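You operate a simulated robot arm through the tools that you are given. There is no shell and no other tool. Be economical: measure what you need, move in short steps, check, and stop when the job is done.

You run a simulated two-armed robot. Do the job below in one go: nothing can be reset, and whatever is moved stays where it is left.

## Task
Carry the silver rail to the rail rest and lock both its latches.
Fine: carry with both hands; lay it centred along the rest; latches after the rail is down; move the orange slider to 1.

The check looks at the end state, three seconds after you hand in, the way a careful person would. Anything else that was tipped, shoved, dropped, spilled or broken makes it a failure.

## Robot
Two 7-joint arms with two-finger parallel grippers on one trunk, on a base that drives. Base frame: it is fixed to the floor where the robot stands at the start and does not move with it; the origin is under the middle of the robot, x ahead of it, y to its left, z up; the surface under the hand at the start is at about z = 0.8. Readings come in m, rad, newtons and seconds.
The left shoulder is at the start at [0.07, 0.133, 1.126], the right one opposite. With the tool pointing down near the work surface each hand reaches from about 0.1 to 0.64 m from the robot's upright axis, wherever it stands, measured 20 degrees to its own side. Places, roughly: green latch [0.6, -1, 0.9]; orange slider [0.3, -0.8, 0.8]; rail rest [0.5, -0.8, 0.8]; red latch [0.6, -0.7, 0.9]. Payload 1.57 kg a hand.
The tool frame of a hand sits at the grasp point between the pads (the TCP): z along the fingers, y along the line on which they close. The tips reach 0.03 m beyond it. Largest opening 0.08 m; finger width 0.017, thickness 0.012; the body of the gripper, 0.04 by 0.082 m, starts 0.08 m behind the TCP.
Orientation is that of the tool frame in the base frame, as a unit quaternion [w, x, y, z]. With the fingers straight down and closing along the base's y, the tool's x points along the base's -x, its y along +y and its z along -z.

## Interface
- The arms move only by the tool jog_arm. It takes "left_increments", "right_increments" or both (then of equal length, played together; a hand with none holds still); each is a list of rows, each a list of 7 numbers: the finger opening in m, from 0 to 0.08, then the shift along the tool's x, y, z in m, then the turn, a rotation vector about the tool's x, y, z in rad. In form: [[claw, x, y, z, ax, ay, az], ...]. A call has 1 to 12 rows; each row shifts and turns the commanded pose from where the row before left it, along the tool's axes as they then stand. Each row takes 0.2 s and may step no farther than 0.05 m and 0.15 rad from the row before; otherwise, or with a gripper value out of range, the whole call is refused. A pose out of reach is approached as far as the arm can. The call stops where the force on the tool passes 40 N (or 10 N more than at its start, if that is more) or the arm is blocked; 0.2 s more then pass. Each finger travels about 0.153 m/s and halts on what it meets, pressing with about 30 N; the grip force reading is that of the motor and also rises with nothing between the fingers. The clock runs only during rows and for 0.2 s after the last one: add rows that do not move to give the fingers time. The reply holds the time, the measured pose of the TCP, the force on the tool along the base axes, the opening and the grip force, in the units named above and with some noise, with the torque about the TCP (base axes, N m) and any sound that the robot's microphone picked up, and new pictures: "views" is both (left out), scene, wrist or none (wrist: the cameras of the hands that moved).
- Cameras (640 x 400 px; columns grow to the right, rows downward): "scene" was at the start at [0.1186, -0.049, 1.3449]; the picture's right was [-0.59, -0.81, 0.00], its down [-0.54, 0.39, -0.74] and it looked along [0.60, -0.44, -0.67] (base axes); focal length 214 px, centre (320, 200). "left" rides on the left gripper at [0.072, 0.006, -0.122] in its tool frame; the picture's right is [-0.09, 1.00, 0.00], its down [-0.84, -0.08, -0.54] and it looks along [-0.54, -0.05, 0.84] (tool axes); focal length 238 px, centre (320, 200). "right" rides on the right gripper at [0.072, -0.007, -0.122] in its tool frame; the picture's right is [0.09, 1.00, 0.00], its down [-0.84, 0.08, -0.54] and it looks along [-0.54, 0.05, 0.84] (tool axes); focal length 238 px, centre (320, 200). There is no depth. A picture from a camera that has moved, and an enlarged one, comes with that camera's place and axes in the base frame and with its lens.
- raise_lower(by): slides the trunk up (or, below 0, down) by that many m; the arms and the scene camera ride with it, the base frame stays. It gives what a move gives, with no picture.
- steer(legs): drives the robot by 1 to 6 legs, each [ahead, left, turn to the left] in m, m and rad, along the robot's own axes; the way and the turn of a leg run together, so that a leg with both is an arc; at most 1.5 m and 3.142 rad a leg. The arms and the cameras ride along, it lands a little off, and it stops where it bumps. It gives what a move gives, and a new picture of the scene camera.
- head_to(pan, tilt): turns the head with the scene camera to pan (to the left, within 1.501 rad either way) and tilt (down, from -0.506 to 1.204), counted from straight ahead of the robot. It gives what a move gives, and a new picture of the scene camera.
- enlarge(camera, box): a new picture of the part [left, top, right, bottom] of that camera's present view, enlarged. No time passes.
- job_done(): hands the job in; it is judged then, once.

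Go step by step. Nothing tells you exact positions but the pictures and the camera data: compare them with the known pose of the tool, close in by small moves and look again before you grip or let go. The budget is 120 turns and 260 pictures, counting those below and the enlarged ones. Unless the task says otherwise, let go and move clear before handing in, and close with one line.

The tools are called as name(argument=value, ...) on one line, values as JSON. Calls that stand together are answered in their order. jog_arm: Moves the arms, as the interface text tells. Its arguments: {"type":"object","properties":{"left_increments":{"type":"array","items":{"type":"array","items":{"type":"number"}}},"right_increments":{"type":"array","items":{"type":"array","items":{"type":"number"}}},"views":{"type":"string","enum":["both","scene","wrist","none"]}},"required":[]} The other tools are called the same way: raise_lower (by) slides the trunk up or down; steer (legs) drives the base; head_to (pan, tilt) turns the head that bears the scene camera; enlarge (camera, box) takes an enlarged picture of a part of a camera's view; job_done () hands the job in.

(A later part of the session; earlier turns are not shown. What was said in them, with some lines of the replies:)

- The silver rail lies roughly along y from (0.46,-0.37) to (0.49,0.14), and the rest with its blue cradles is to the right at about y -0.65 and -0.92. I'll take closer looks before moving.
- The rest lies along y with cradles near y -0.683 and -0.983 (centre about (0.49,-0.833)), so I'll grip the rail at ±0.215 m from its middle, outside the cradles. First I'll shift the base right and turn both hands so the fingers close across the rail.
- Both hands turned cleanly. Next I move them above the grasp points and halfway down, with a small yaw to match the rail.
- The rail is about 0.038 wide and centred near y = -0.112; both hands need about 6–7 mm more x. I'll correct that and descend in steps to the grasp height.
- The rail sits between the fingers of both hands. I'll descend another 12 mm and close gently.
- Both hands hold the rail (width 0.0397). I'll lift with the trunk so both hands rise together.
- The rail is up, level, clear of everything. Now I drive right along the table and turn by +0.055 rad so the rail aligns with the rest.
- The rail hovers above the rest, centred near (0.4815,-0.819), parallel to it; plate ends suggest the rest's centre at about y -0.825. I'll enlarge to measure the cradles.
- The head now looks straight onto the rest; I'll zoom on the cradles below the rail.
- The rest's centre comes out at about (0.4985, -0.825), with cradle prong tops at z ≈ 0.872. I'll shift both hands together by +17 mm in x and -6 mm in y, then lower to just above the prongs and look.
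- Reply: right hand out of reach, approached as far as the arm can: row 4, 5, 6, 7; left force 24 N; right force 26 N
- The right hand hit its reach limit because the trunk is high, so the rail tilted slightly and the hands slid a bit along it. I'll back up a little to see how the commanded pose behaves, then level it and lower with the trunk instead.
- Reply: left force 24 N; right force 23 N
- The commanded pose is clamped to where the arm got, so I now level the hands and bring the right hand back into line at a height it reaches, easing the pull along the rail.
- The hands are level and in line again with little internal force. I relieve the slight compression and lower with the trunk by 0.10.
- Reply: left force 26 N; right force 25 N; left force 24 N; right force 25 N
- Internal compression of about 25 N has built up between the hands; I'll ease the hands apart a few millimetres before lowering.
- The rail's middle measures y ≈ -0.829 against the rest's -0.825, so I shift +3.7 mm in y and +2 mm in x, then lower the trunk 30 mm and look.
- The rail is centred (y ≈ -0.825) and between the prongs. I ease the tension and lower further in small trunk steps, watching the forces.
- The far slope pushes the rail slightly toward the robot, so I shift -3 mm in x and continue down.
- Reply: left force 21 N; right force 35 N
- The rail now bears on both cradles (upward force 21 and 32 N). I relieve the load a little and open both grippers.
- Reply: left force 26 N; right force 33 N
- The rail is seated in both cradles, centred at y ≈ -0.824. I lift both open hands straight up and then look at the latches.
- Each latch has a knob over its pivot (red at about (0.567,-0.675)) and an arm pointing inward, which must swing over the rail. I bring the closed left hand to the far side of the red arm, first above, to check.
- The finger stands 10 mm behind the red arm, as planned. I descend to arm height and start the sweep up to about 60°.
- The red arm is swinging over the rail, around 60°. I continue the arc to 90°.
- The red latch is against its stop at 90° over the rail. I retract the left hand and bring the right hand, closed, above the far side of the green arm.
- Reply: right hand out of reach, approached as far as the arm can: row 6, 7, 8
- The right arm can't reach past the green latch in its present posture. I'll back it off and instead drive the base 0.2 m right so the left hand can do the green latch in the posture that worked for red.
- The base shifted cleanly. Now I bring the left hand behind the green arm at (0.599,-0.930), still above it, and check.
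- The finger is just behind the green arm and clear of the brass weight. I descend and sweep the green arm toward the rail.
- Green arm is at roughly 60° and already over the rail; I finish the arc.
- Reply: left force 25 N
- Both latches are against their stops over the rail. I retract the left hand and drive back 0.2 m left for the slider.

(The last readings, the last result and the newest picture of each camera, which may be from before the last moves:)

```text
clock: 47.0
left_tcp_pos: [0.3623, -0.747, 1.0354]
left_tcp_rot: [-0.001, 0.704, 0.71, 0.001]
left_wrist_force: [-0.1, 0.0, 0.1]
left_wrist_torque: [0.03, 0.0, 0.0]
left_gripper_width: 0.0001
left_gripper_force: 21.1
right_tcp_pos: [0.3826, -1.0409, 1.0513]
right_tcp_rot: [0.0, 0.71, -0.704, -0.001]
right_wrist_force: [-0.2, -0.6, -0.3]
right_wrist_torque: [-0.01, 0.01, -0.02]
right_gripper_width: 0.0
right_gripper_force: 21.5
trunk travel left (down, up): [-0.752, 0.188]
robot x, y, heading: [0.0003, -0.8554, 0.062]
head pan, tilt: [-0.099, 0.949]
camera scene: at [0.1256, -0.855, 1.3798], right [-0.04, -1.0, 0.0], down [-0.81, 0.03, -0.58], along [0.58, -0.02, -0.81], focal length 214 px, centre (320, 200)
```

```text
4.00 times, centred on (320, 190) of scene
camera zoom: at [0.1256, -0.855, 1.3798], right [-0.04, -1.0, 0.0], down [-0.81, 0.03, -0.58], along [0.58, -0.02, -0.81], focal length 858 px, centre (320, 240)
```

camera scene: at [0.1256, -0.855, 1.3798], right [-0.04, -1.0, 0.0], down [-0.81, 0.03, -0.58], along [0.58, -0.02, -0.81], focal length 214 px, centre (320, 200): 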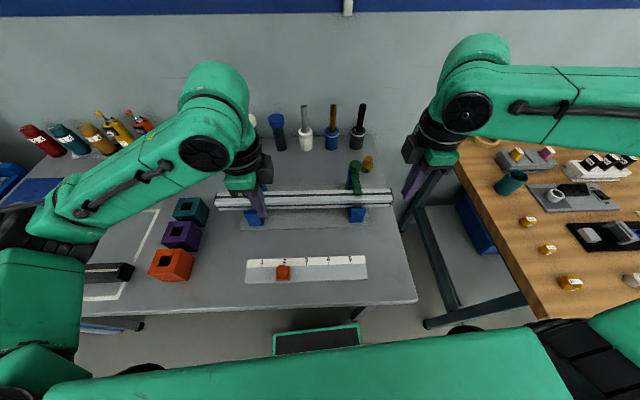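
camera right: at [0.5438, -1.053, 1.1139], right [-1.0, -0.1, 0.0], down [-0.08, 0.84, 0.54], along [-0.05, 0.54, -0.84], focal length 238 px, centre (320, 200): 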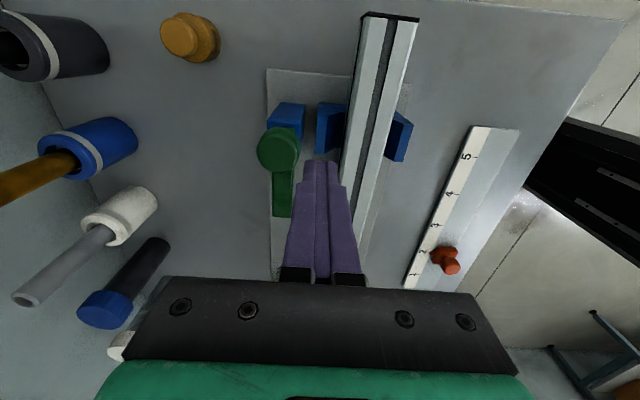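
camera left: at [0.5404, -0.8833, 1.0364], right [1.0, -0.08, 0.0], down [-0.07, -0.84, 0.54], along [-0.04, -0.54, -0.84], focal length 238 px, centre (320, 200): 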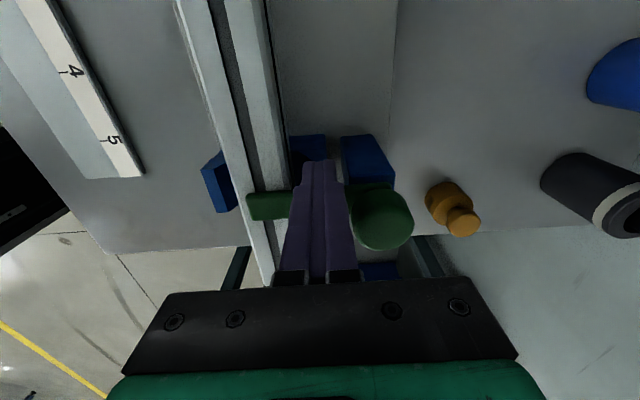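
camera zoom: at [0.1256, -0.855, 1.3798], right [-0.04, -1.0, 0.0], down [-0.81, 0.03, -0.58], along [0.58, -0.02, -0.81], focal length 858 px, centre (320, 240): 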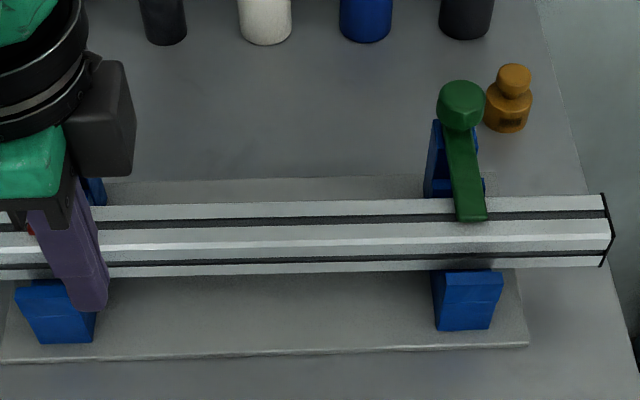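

Green latch is well locked over the rail. The slider knob is at about (0.298,-0.767) at mark 2; marks are about 0.06 m apart. I place the closed left finger on its right (-y) side, stopping above first.

jog_arm(left_increments=[[0, -0.03, -0.032, 0, 0, 0, 0], [0, -0.0295, -0.032, 0, 0, 0, 0], [0, 0, 0, 0.045, 0, 0, 0], [0, 0, 0, 0.045, 0, 0, 0], [0, 0, 0, 0.045, 0, 0, 0], [0, 0, 0, 0, 0, 0, 0]], views="wrist")

enlarge(camera="scene", box=[230, 220, 390, 320])

```text
clock: 48.4
left_tcp_pos: [0.3002, -0.805, 0.9002]
left_tcp_rot: [0.0, 0.703, 0.711, -0.001]
left_wrist_force: [-0.7, -0.1, 0.4]
left_wrist_torque: [0.03, 0.03, 0.01]
left_gripper_width: 0.0
left_gripper_force: 21.5
right_tcp_pos: [0.3842, -1.0416, 1.0513]
right_tcp_rot: [0.0, 0.71, -0.704, 0.0]
right_wrist_force: [-0.2, 0.0, 0.0]
right_wrist_torque: [-0.01, 0.04, -0.02]
right_gripper_width: 0.0001
right_gripper_force: 21.1
trunk travel left (down, up): [-0.752, 0.188]
robot x, y, heading: [0.0087, -0.8555, 0.061]
head pan, tilt: [-0.099, 0.949]
camera left: at [0.3066, -0.7335, 1.021], right [1.0, -0.08, 0.0], down [-0.07, -0.84, 0.54], along [-0.04, -0.54, -0.84], focal length 238 px, centre (320, 200)
```

left: 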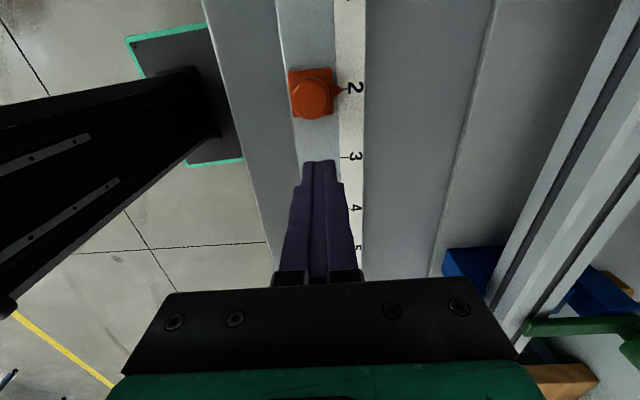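

```text
4.00 times, centred on (310, 270) of scene
camera zoom: at [0.1255, -0.8528, 1.3798], right [-0.04, -1.0, 0.0], down [-0.81, 0.03, -0.58], along [0.58, -0.02, -0.81], focal length 858 px, centre (360, -80)
```

zoom: 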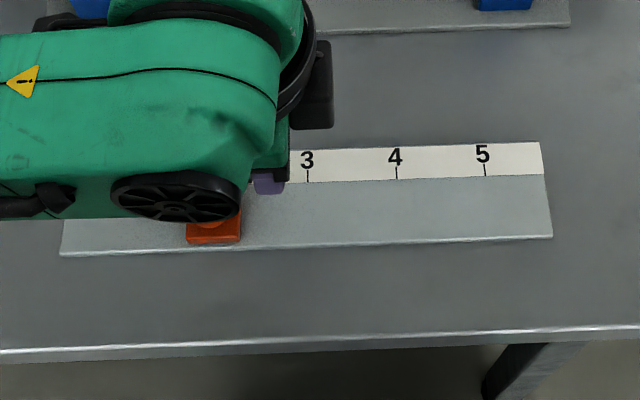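

The finger lines up with the slider; contact after about 15 mm, then 58 mm to mark 1. I lower and push most of the way, then look.

jog_arm(left_increments=[[0, 0, 0, 0.03, 0, 0, 0], [0, 0, 0, 0.016, 0, 0, 0], [0, 0.01, 0, 0, 0, 0, 0], [0, 0.011, 0, 0, 0, 0, 0], [0, 0.011, 0, 0, 0, 0, 0], [0, 0.011, 0, 0, 0, 0, 0], [0, 0.011, 0, 0, 0, 0, 0], [0, 0.011, 0, 0, 0, 0, 0], [0, 0, 0, 0, 0, 0, 0]], views="wrist")

enlarge(camera="left", box=[240, 50, 400, 200])

```text
clock: 50.4
left_tcp_pos: [0.2977, -0.7411, 0.8536]
left_tcp_rot: [0.001, 0.703, 0.711, -0.001]
left_wrist_force: [-0.5, -0.4, -0.3]
left_wrist_torque: [0.01, -0.01, -0.02]
left_gripper_width: 0.0
left_gripper_force: 21.1
right_tcp_pos: [0.3834, -1.0411, 1.0512]
right_tcp_rot: [-0.001, 0.71, -0.704, 0.0]
right_wrist_force: [0.6, -0.4, -0.2]
right_wrist_torque: [0.01, 0.01, -0.02]
right_gripper_width: 0.0001
right_gripper_force: 21.5
trunk travel left (down, up): [-0.752, 0.188]
robot x, y, heading: [-0.0021, -0.8528, 0.066]
head pan, tilt: [-0.099, 0.949]
camera left: at [0.3043, -0.6689, 0.9746], right [1.0, -0.08, 0.0], down [-0.07, -0.84, 0.54], along [-0.04, -0.54, -0.84], focal length 238 px, centre (320, 200)
```

left: 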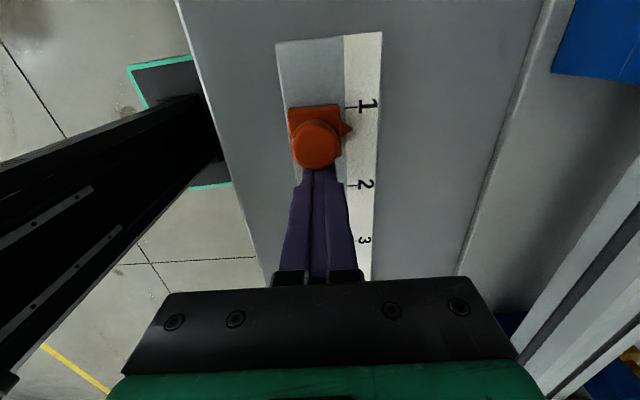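

```text
2.67 times, centred on (320, 125) of left
camera zoom: at [0.3043, -0.6689, 0.9746], right [1.0, -0.08, 0.0], down [-0.07, -0.84, 0.54], along [-0.04, -0.54, -0.84], focal length 636 px, centre (320, 400)
```

zoom: 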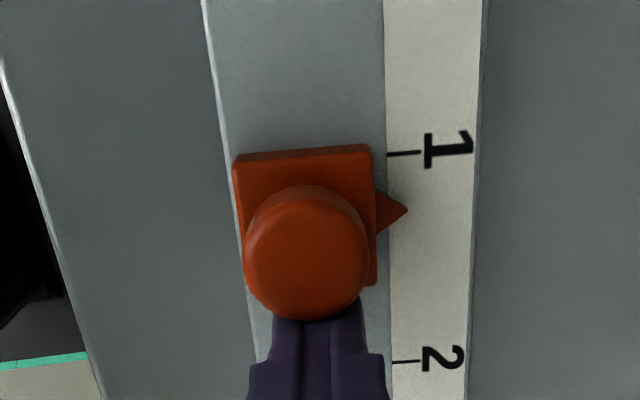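

Pointer is at about y -0.7165 against mark 1 at -0.7037, so about 12.5 mm to go; I push 11 mm and check.

jog_arm(left_increments=[[0, 0.006, 0, 0, 0, 0, 0], [0, 0.005, 0, 0, 0, 0, 0], [0, 0, 0, 0, 0, 0, 0]], views="none")

enlarge(camera="left", box=[280, 80, 400, 180])

```text
clock: 51.2
left_tcp_pos: [0.2986, -0.7299, 0.8538]
left_tcp_rot: [0.0, 0.703, 0.711, -0.001]
left_wrist_force: [0.6, 0.6, 1.0]
left_wrist_torque: [0.01, 0.0, -0.02]
left_gripper_width: 0.0001
left_gripper_force: 21.0
right_tcp_pos: [0.3828, -1.0396, 1.0506]
right_tcp_rot: [0.001, 0.711, -0.703, 0.0]
right_wrist_force: [0.2, -0.1, -0.4]
right_wrist_torque: [-0.01, 0.0, -0.02]
right_gripper_width: 0.0
right_gripper_force: 21.0
trunk travel left (down, up): [-0.752, 0.188]
robot x, y, heading: [0.0056, -0.8568, 0.062]
head pan, tilt: [-0.099, 0.949]
```

```text
4.00 times, centred on (340, 130) of left
camera zoom: at [0.3039, -0.6581, 0.9745], right [1.0, -0.08, 0.0], down [-0.07, -0.84, 0.54], along [-0.04, -0.54, -0.84], focal length 953 px, centre (240, 480)
```

zoom: 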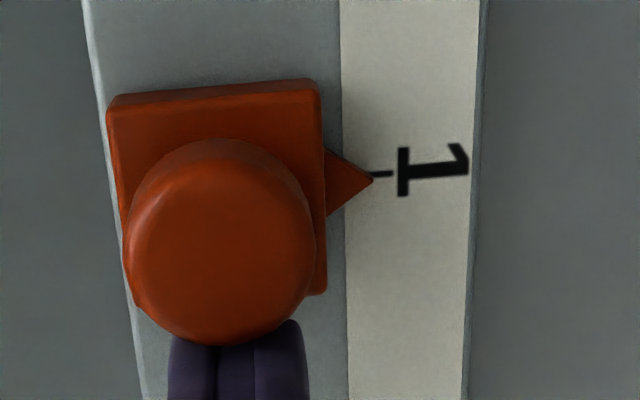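

The pointer is on mark 1 within about a millimetre. I back the finger off, lift, and check from the head camera.

jog_arm(left_increments=[[0, -0.015, 0, 0, 0, 0, 0], [0, 0, 0, -0.04, 0, 0, 0], [0, 0, 0, -0.045, 0, 0, 0], [0, 0, 0, -0.045, 0, 0, 0], [0, 0, 0, -0.045, 0, 0, 0], [0, 0.045, 0, 0, 0, 0, 0], [0, 0.045, 0, 0, 0, 0, 0], [0, 0.045, 0, 0, 0, 0, 0], [0, 0.045, 0, 0, 0, 0, 0], [0, 0.045, 0, 0, 0, 0, 0]], views="scene")

enlarge(camera="scene", box=[240, 240, 320, 290])

enlarge(camera="scene", box=[200, 140, 410, 271])

```text
clock: 53.4
left_tcp_pos: [0.3245, -0.5292, 0.9276]
left_tcp_rot: [0.001, 0.704, 0.71, 0.0]
left_wrist_force: [0.0, 0.4, 0.4]
left_wrist_torque: [0.0, 0.02, -0.02]
left_gripper_width: 0.0002
left_gripper_force: 22.0
left hand out of reach, approached as far as the arm can: row 3, 4, 5, 6, 7
right_tcp_pos: [0.3824, -1.0383, 1.0522]
right_tcp_rot: [0.001, 0.711, -0.704, -0.001]
right_wrist_force: [0.2, 0.4, 0.6]
right_wrist_torque: [-0.03, 0.01, -0.03]
right_gripper_width: 0.0002
right_gripper_force: 21.2
trunk travel left (down, up): [-0.752, 0.188]
robot x, y, heading: [0.0023, -0.8535, 0.068]
head pan, tilt: [-0.099, 0.949]
camera scene: at [0.1248, -0.8518, 1.3799], right [-0.04, -1.0, 0.0], down [-0.81, 0.03, -0.58], along [0.58, -0.02, -0.81], focal length 214 px, centre (320, 200)
```

scene: 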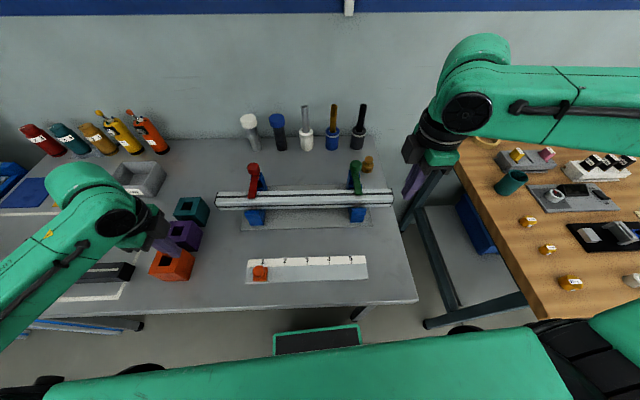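

```text
8.00 times, centred on (280, 265) of scene
camera zoom: at [0.1248, -0.8518, 1.3799], right [-0.04, -1.0, 0.0], down [-0.81, 0.03, -0.58], along [0.58, -0.02, -0.81], focal length 1716 px, centre (640, -320)
```

zoom: 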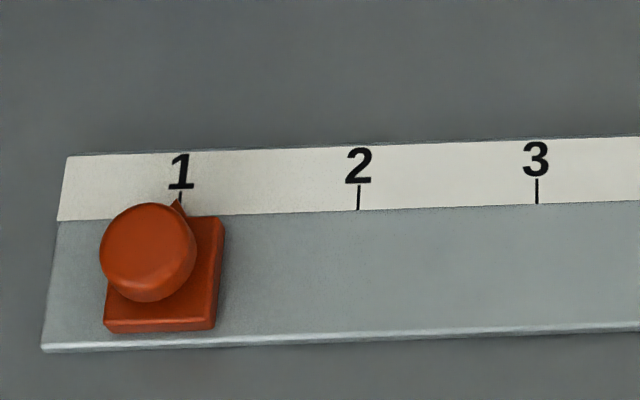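

```text
3.05 times, centred on (305, 206) of scene
camera zoom: at [0.1248, -0.8518, 1.3799], right [-0.04, -1.0, 0.0], down [-0.81, 0.03, -0.58], along [0.58, -0.02, -0.81], focal length 654 px, centre (366, 183)
```

zoom: 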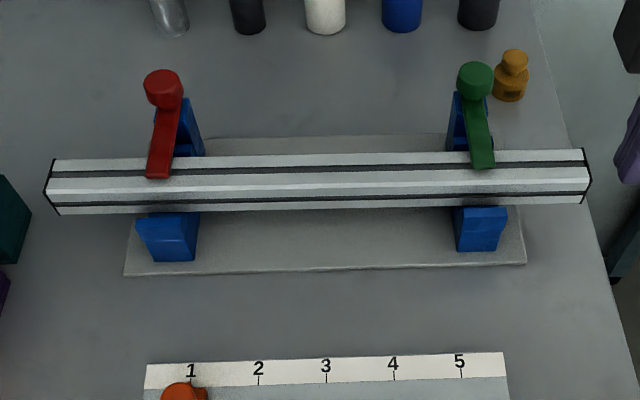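

The pointer sits on 1, both latch arms lie over the seated rail, and the rail is centred within about 3 mm. I raise the trunk to move the hands clear and take one last look.

raise_lower(by=0.12)

head_to(pan=0.1, tilt=0.95)

```text
clock: 54.9
left_tcp_pos: [0.3251, -0.529, 1.0479]
left_tcp_rot: [0.001, 0.703, 0.711, -0.001]
left_wrist_force: [-0.2, 0.0, 0.3]
left_wrist_torque: [0.02, 0.02, -0.02]
left_gripper_width: 0.0002
left_gripper_force: 21.0
right_tcp_pos: [0.3834, -1.0394, 1.1709]
right_tcp_rot: [0.0, 0.71, -0.705, 0.0]
right_wrist_force: [0.3, -0.4, 0.3]
right_wrist_torque: [0.01, -0.01, 0.01]
right_gripper_width: 0.0001
right_gripper_force: 21.5
trunk travel left (down, up): [-0.872, 0.068]
robot x, y, heading: [0.002, -0.8561, 0.068]
head pan, tilt: [-0.099, 0.949]
```

```text
clock: 55.6
left_tcp_pos: [0.3257, -0.5292, 1.0475]
left_tcp_rot: [0.001, 0.703, 0.711, -0.001]
left_wrist_force: [-0.1, -0.1, 0.3]
left_wrist_torque: [-0.02, -0.02, 0.0]
left_gripper_width: 0.0
left_gripper_force: 21.3
right_tcp_pos: [0.3839, -1.0397, 1.1703]
right_tcp_rot: [0.0, 0.71, -0.704, 0.001]
right_wrist_force: [-0.3, -0.1, -0.2]
right_wrist_torque: [-0.01, -0.02, 0.0]
right_gripper_width: 0.0002
right_gripper_force: 21.1
trunk travel left (down, up): [-0.872, 0.068]
robot x, y, heading: [-0.0014, -0.86, 0.065]
head pan, tilt: [0.099, 0.949]
camera scene: at [0.1246, -0.8387, 1.4998], right [0.16, -0.99, 0.0], down [-0.8, -0.13, -0.58], along [0.57, 0.09, -0.81], focal length 214 px, centre (320, 200)
```

scene: 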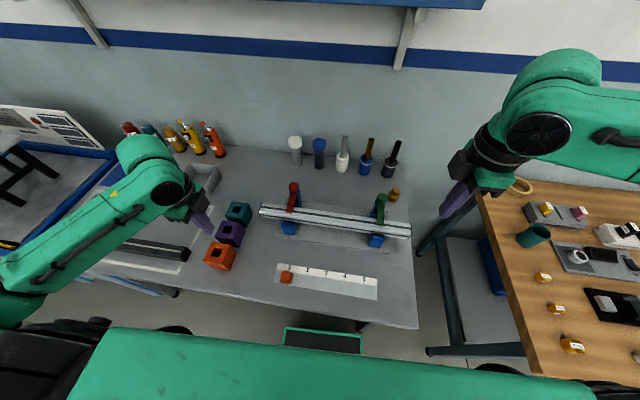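

Everything stands as it should: the rail is seated and latched, the slider is on 1, the other objects look undisturbed, and both hands are clear. I'm handing in.

job_done()

```text
The job is handed in.
```

The silver rail is on its rest, centred to within about 3 mm. Both latches are swung over it to their stops, and the orange slider is on 1. The check's verdict isn't in yet.
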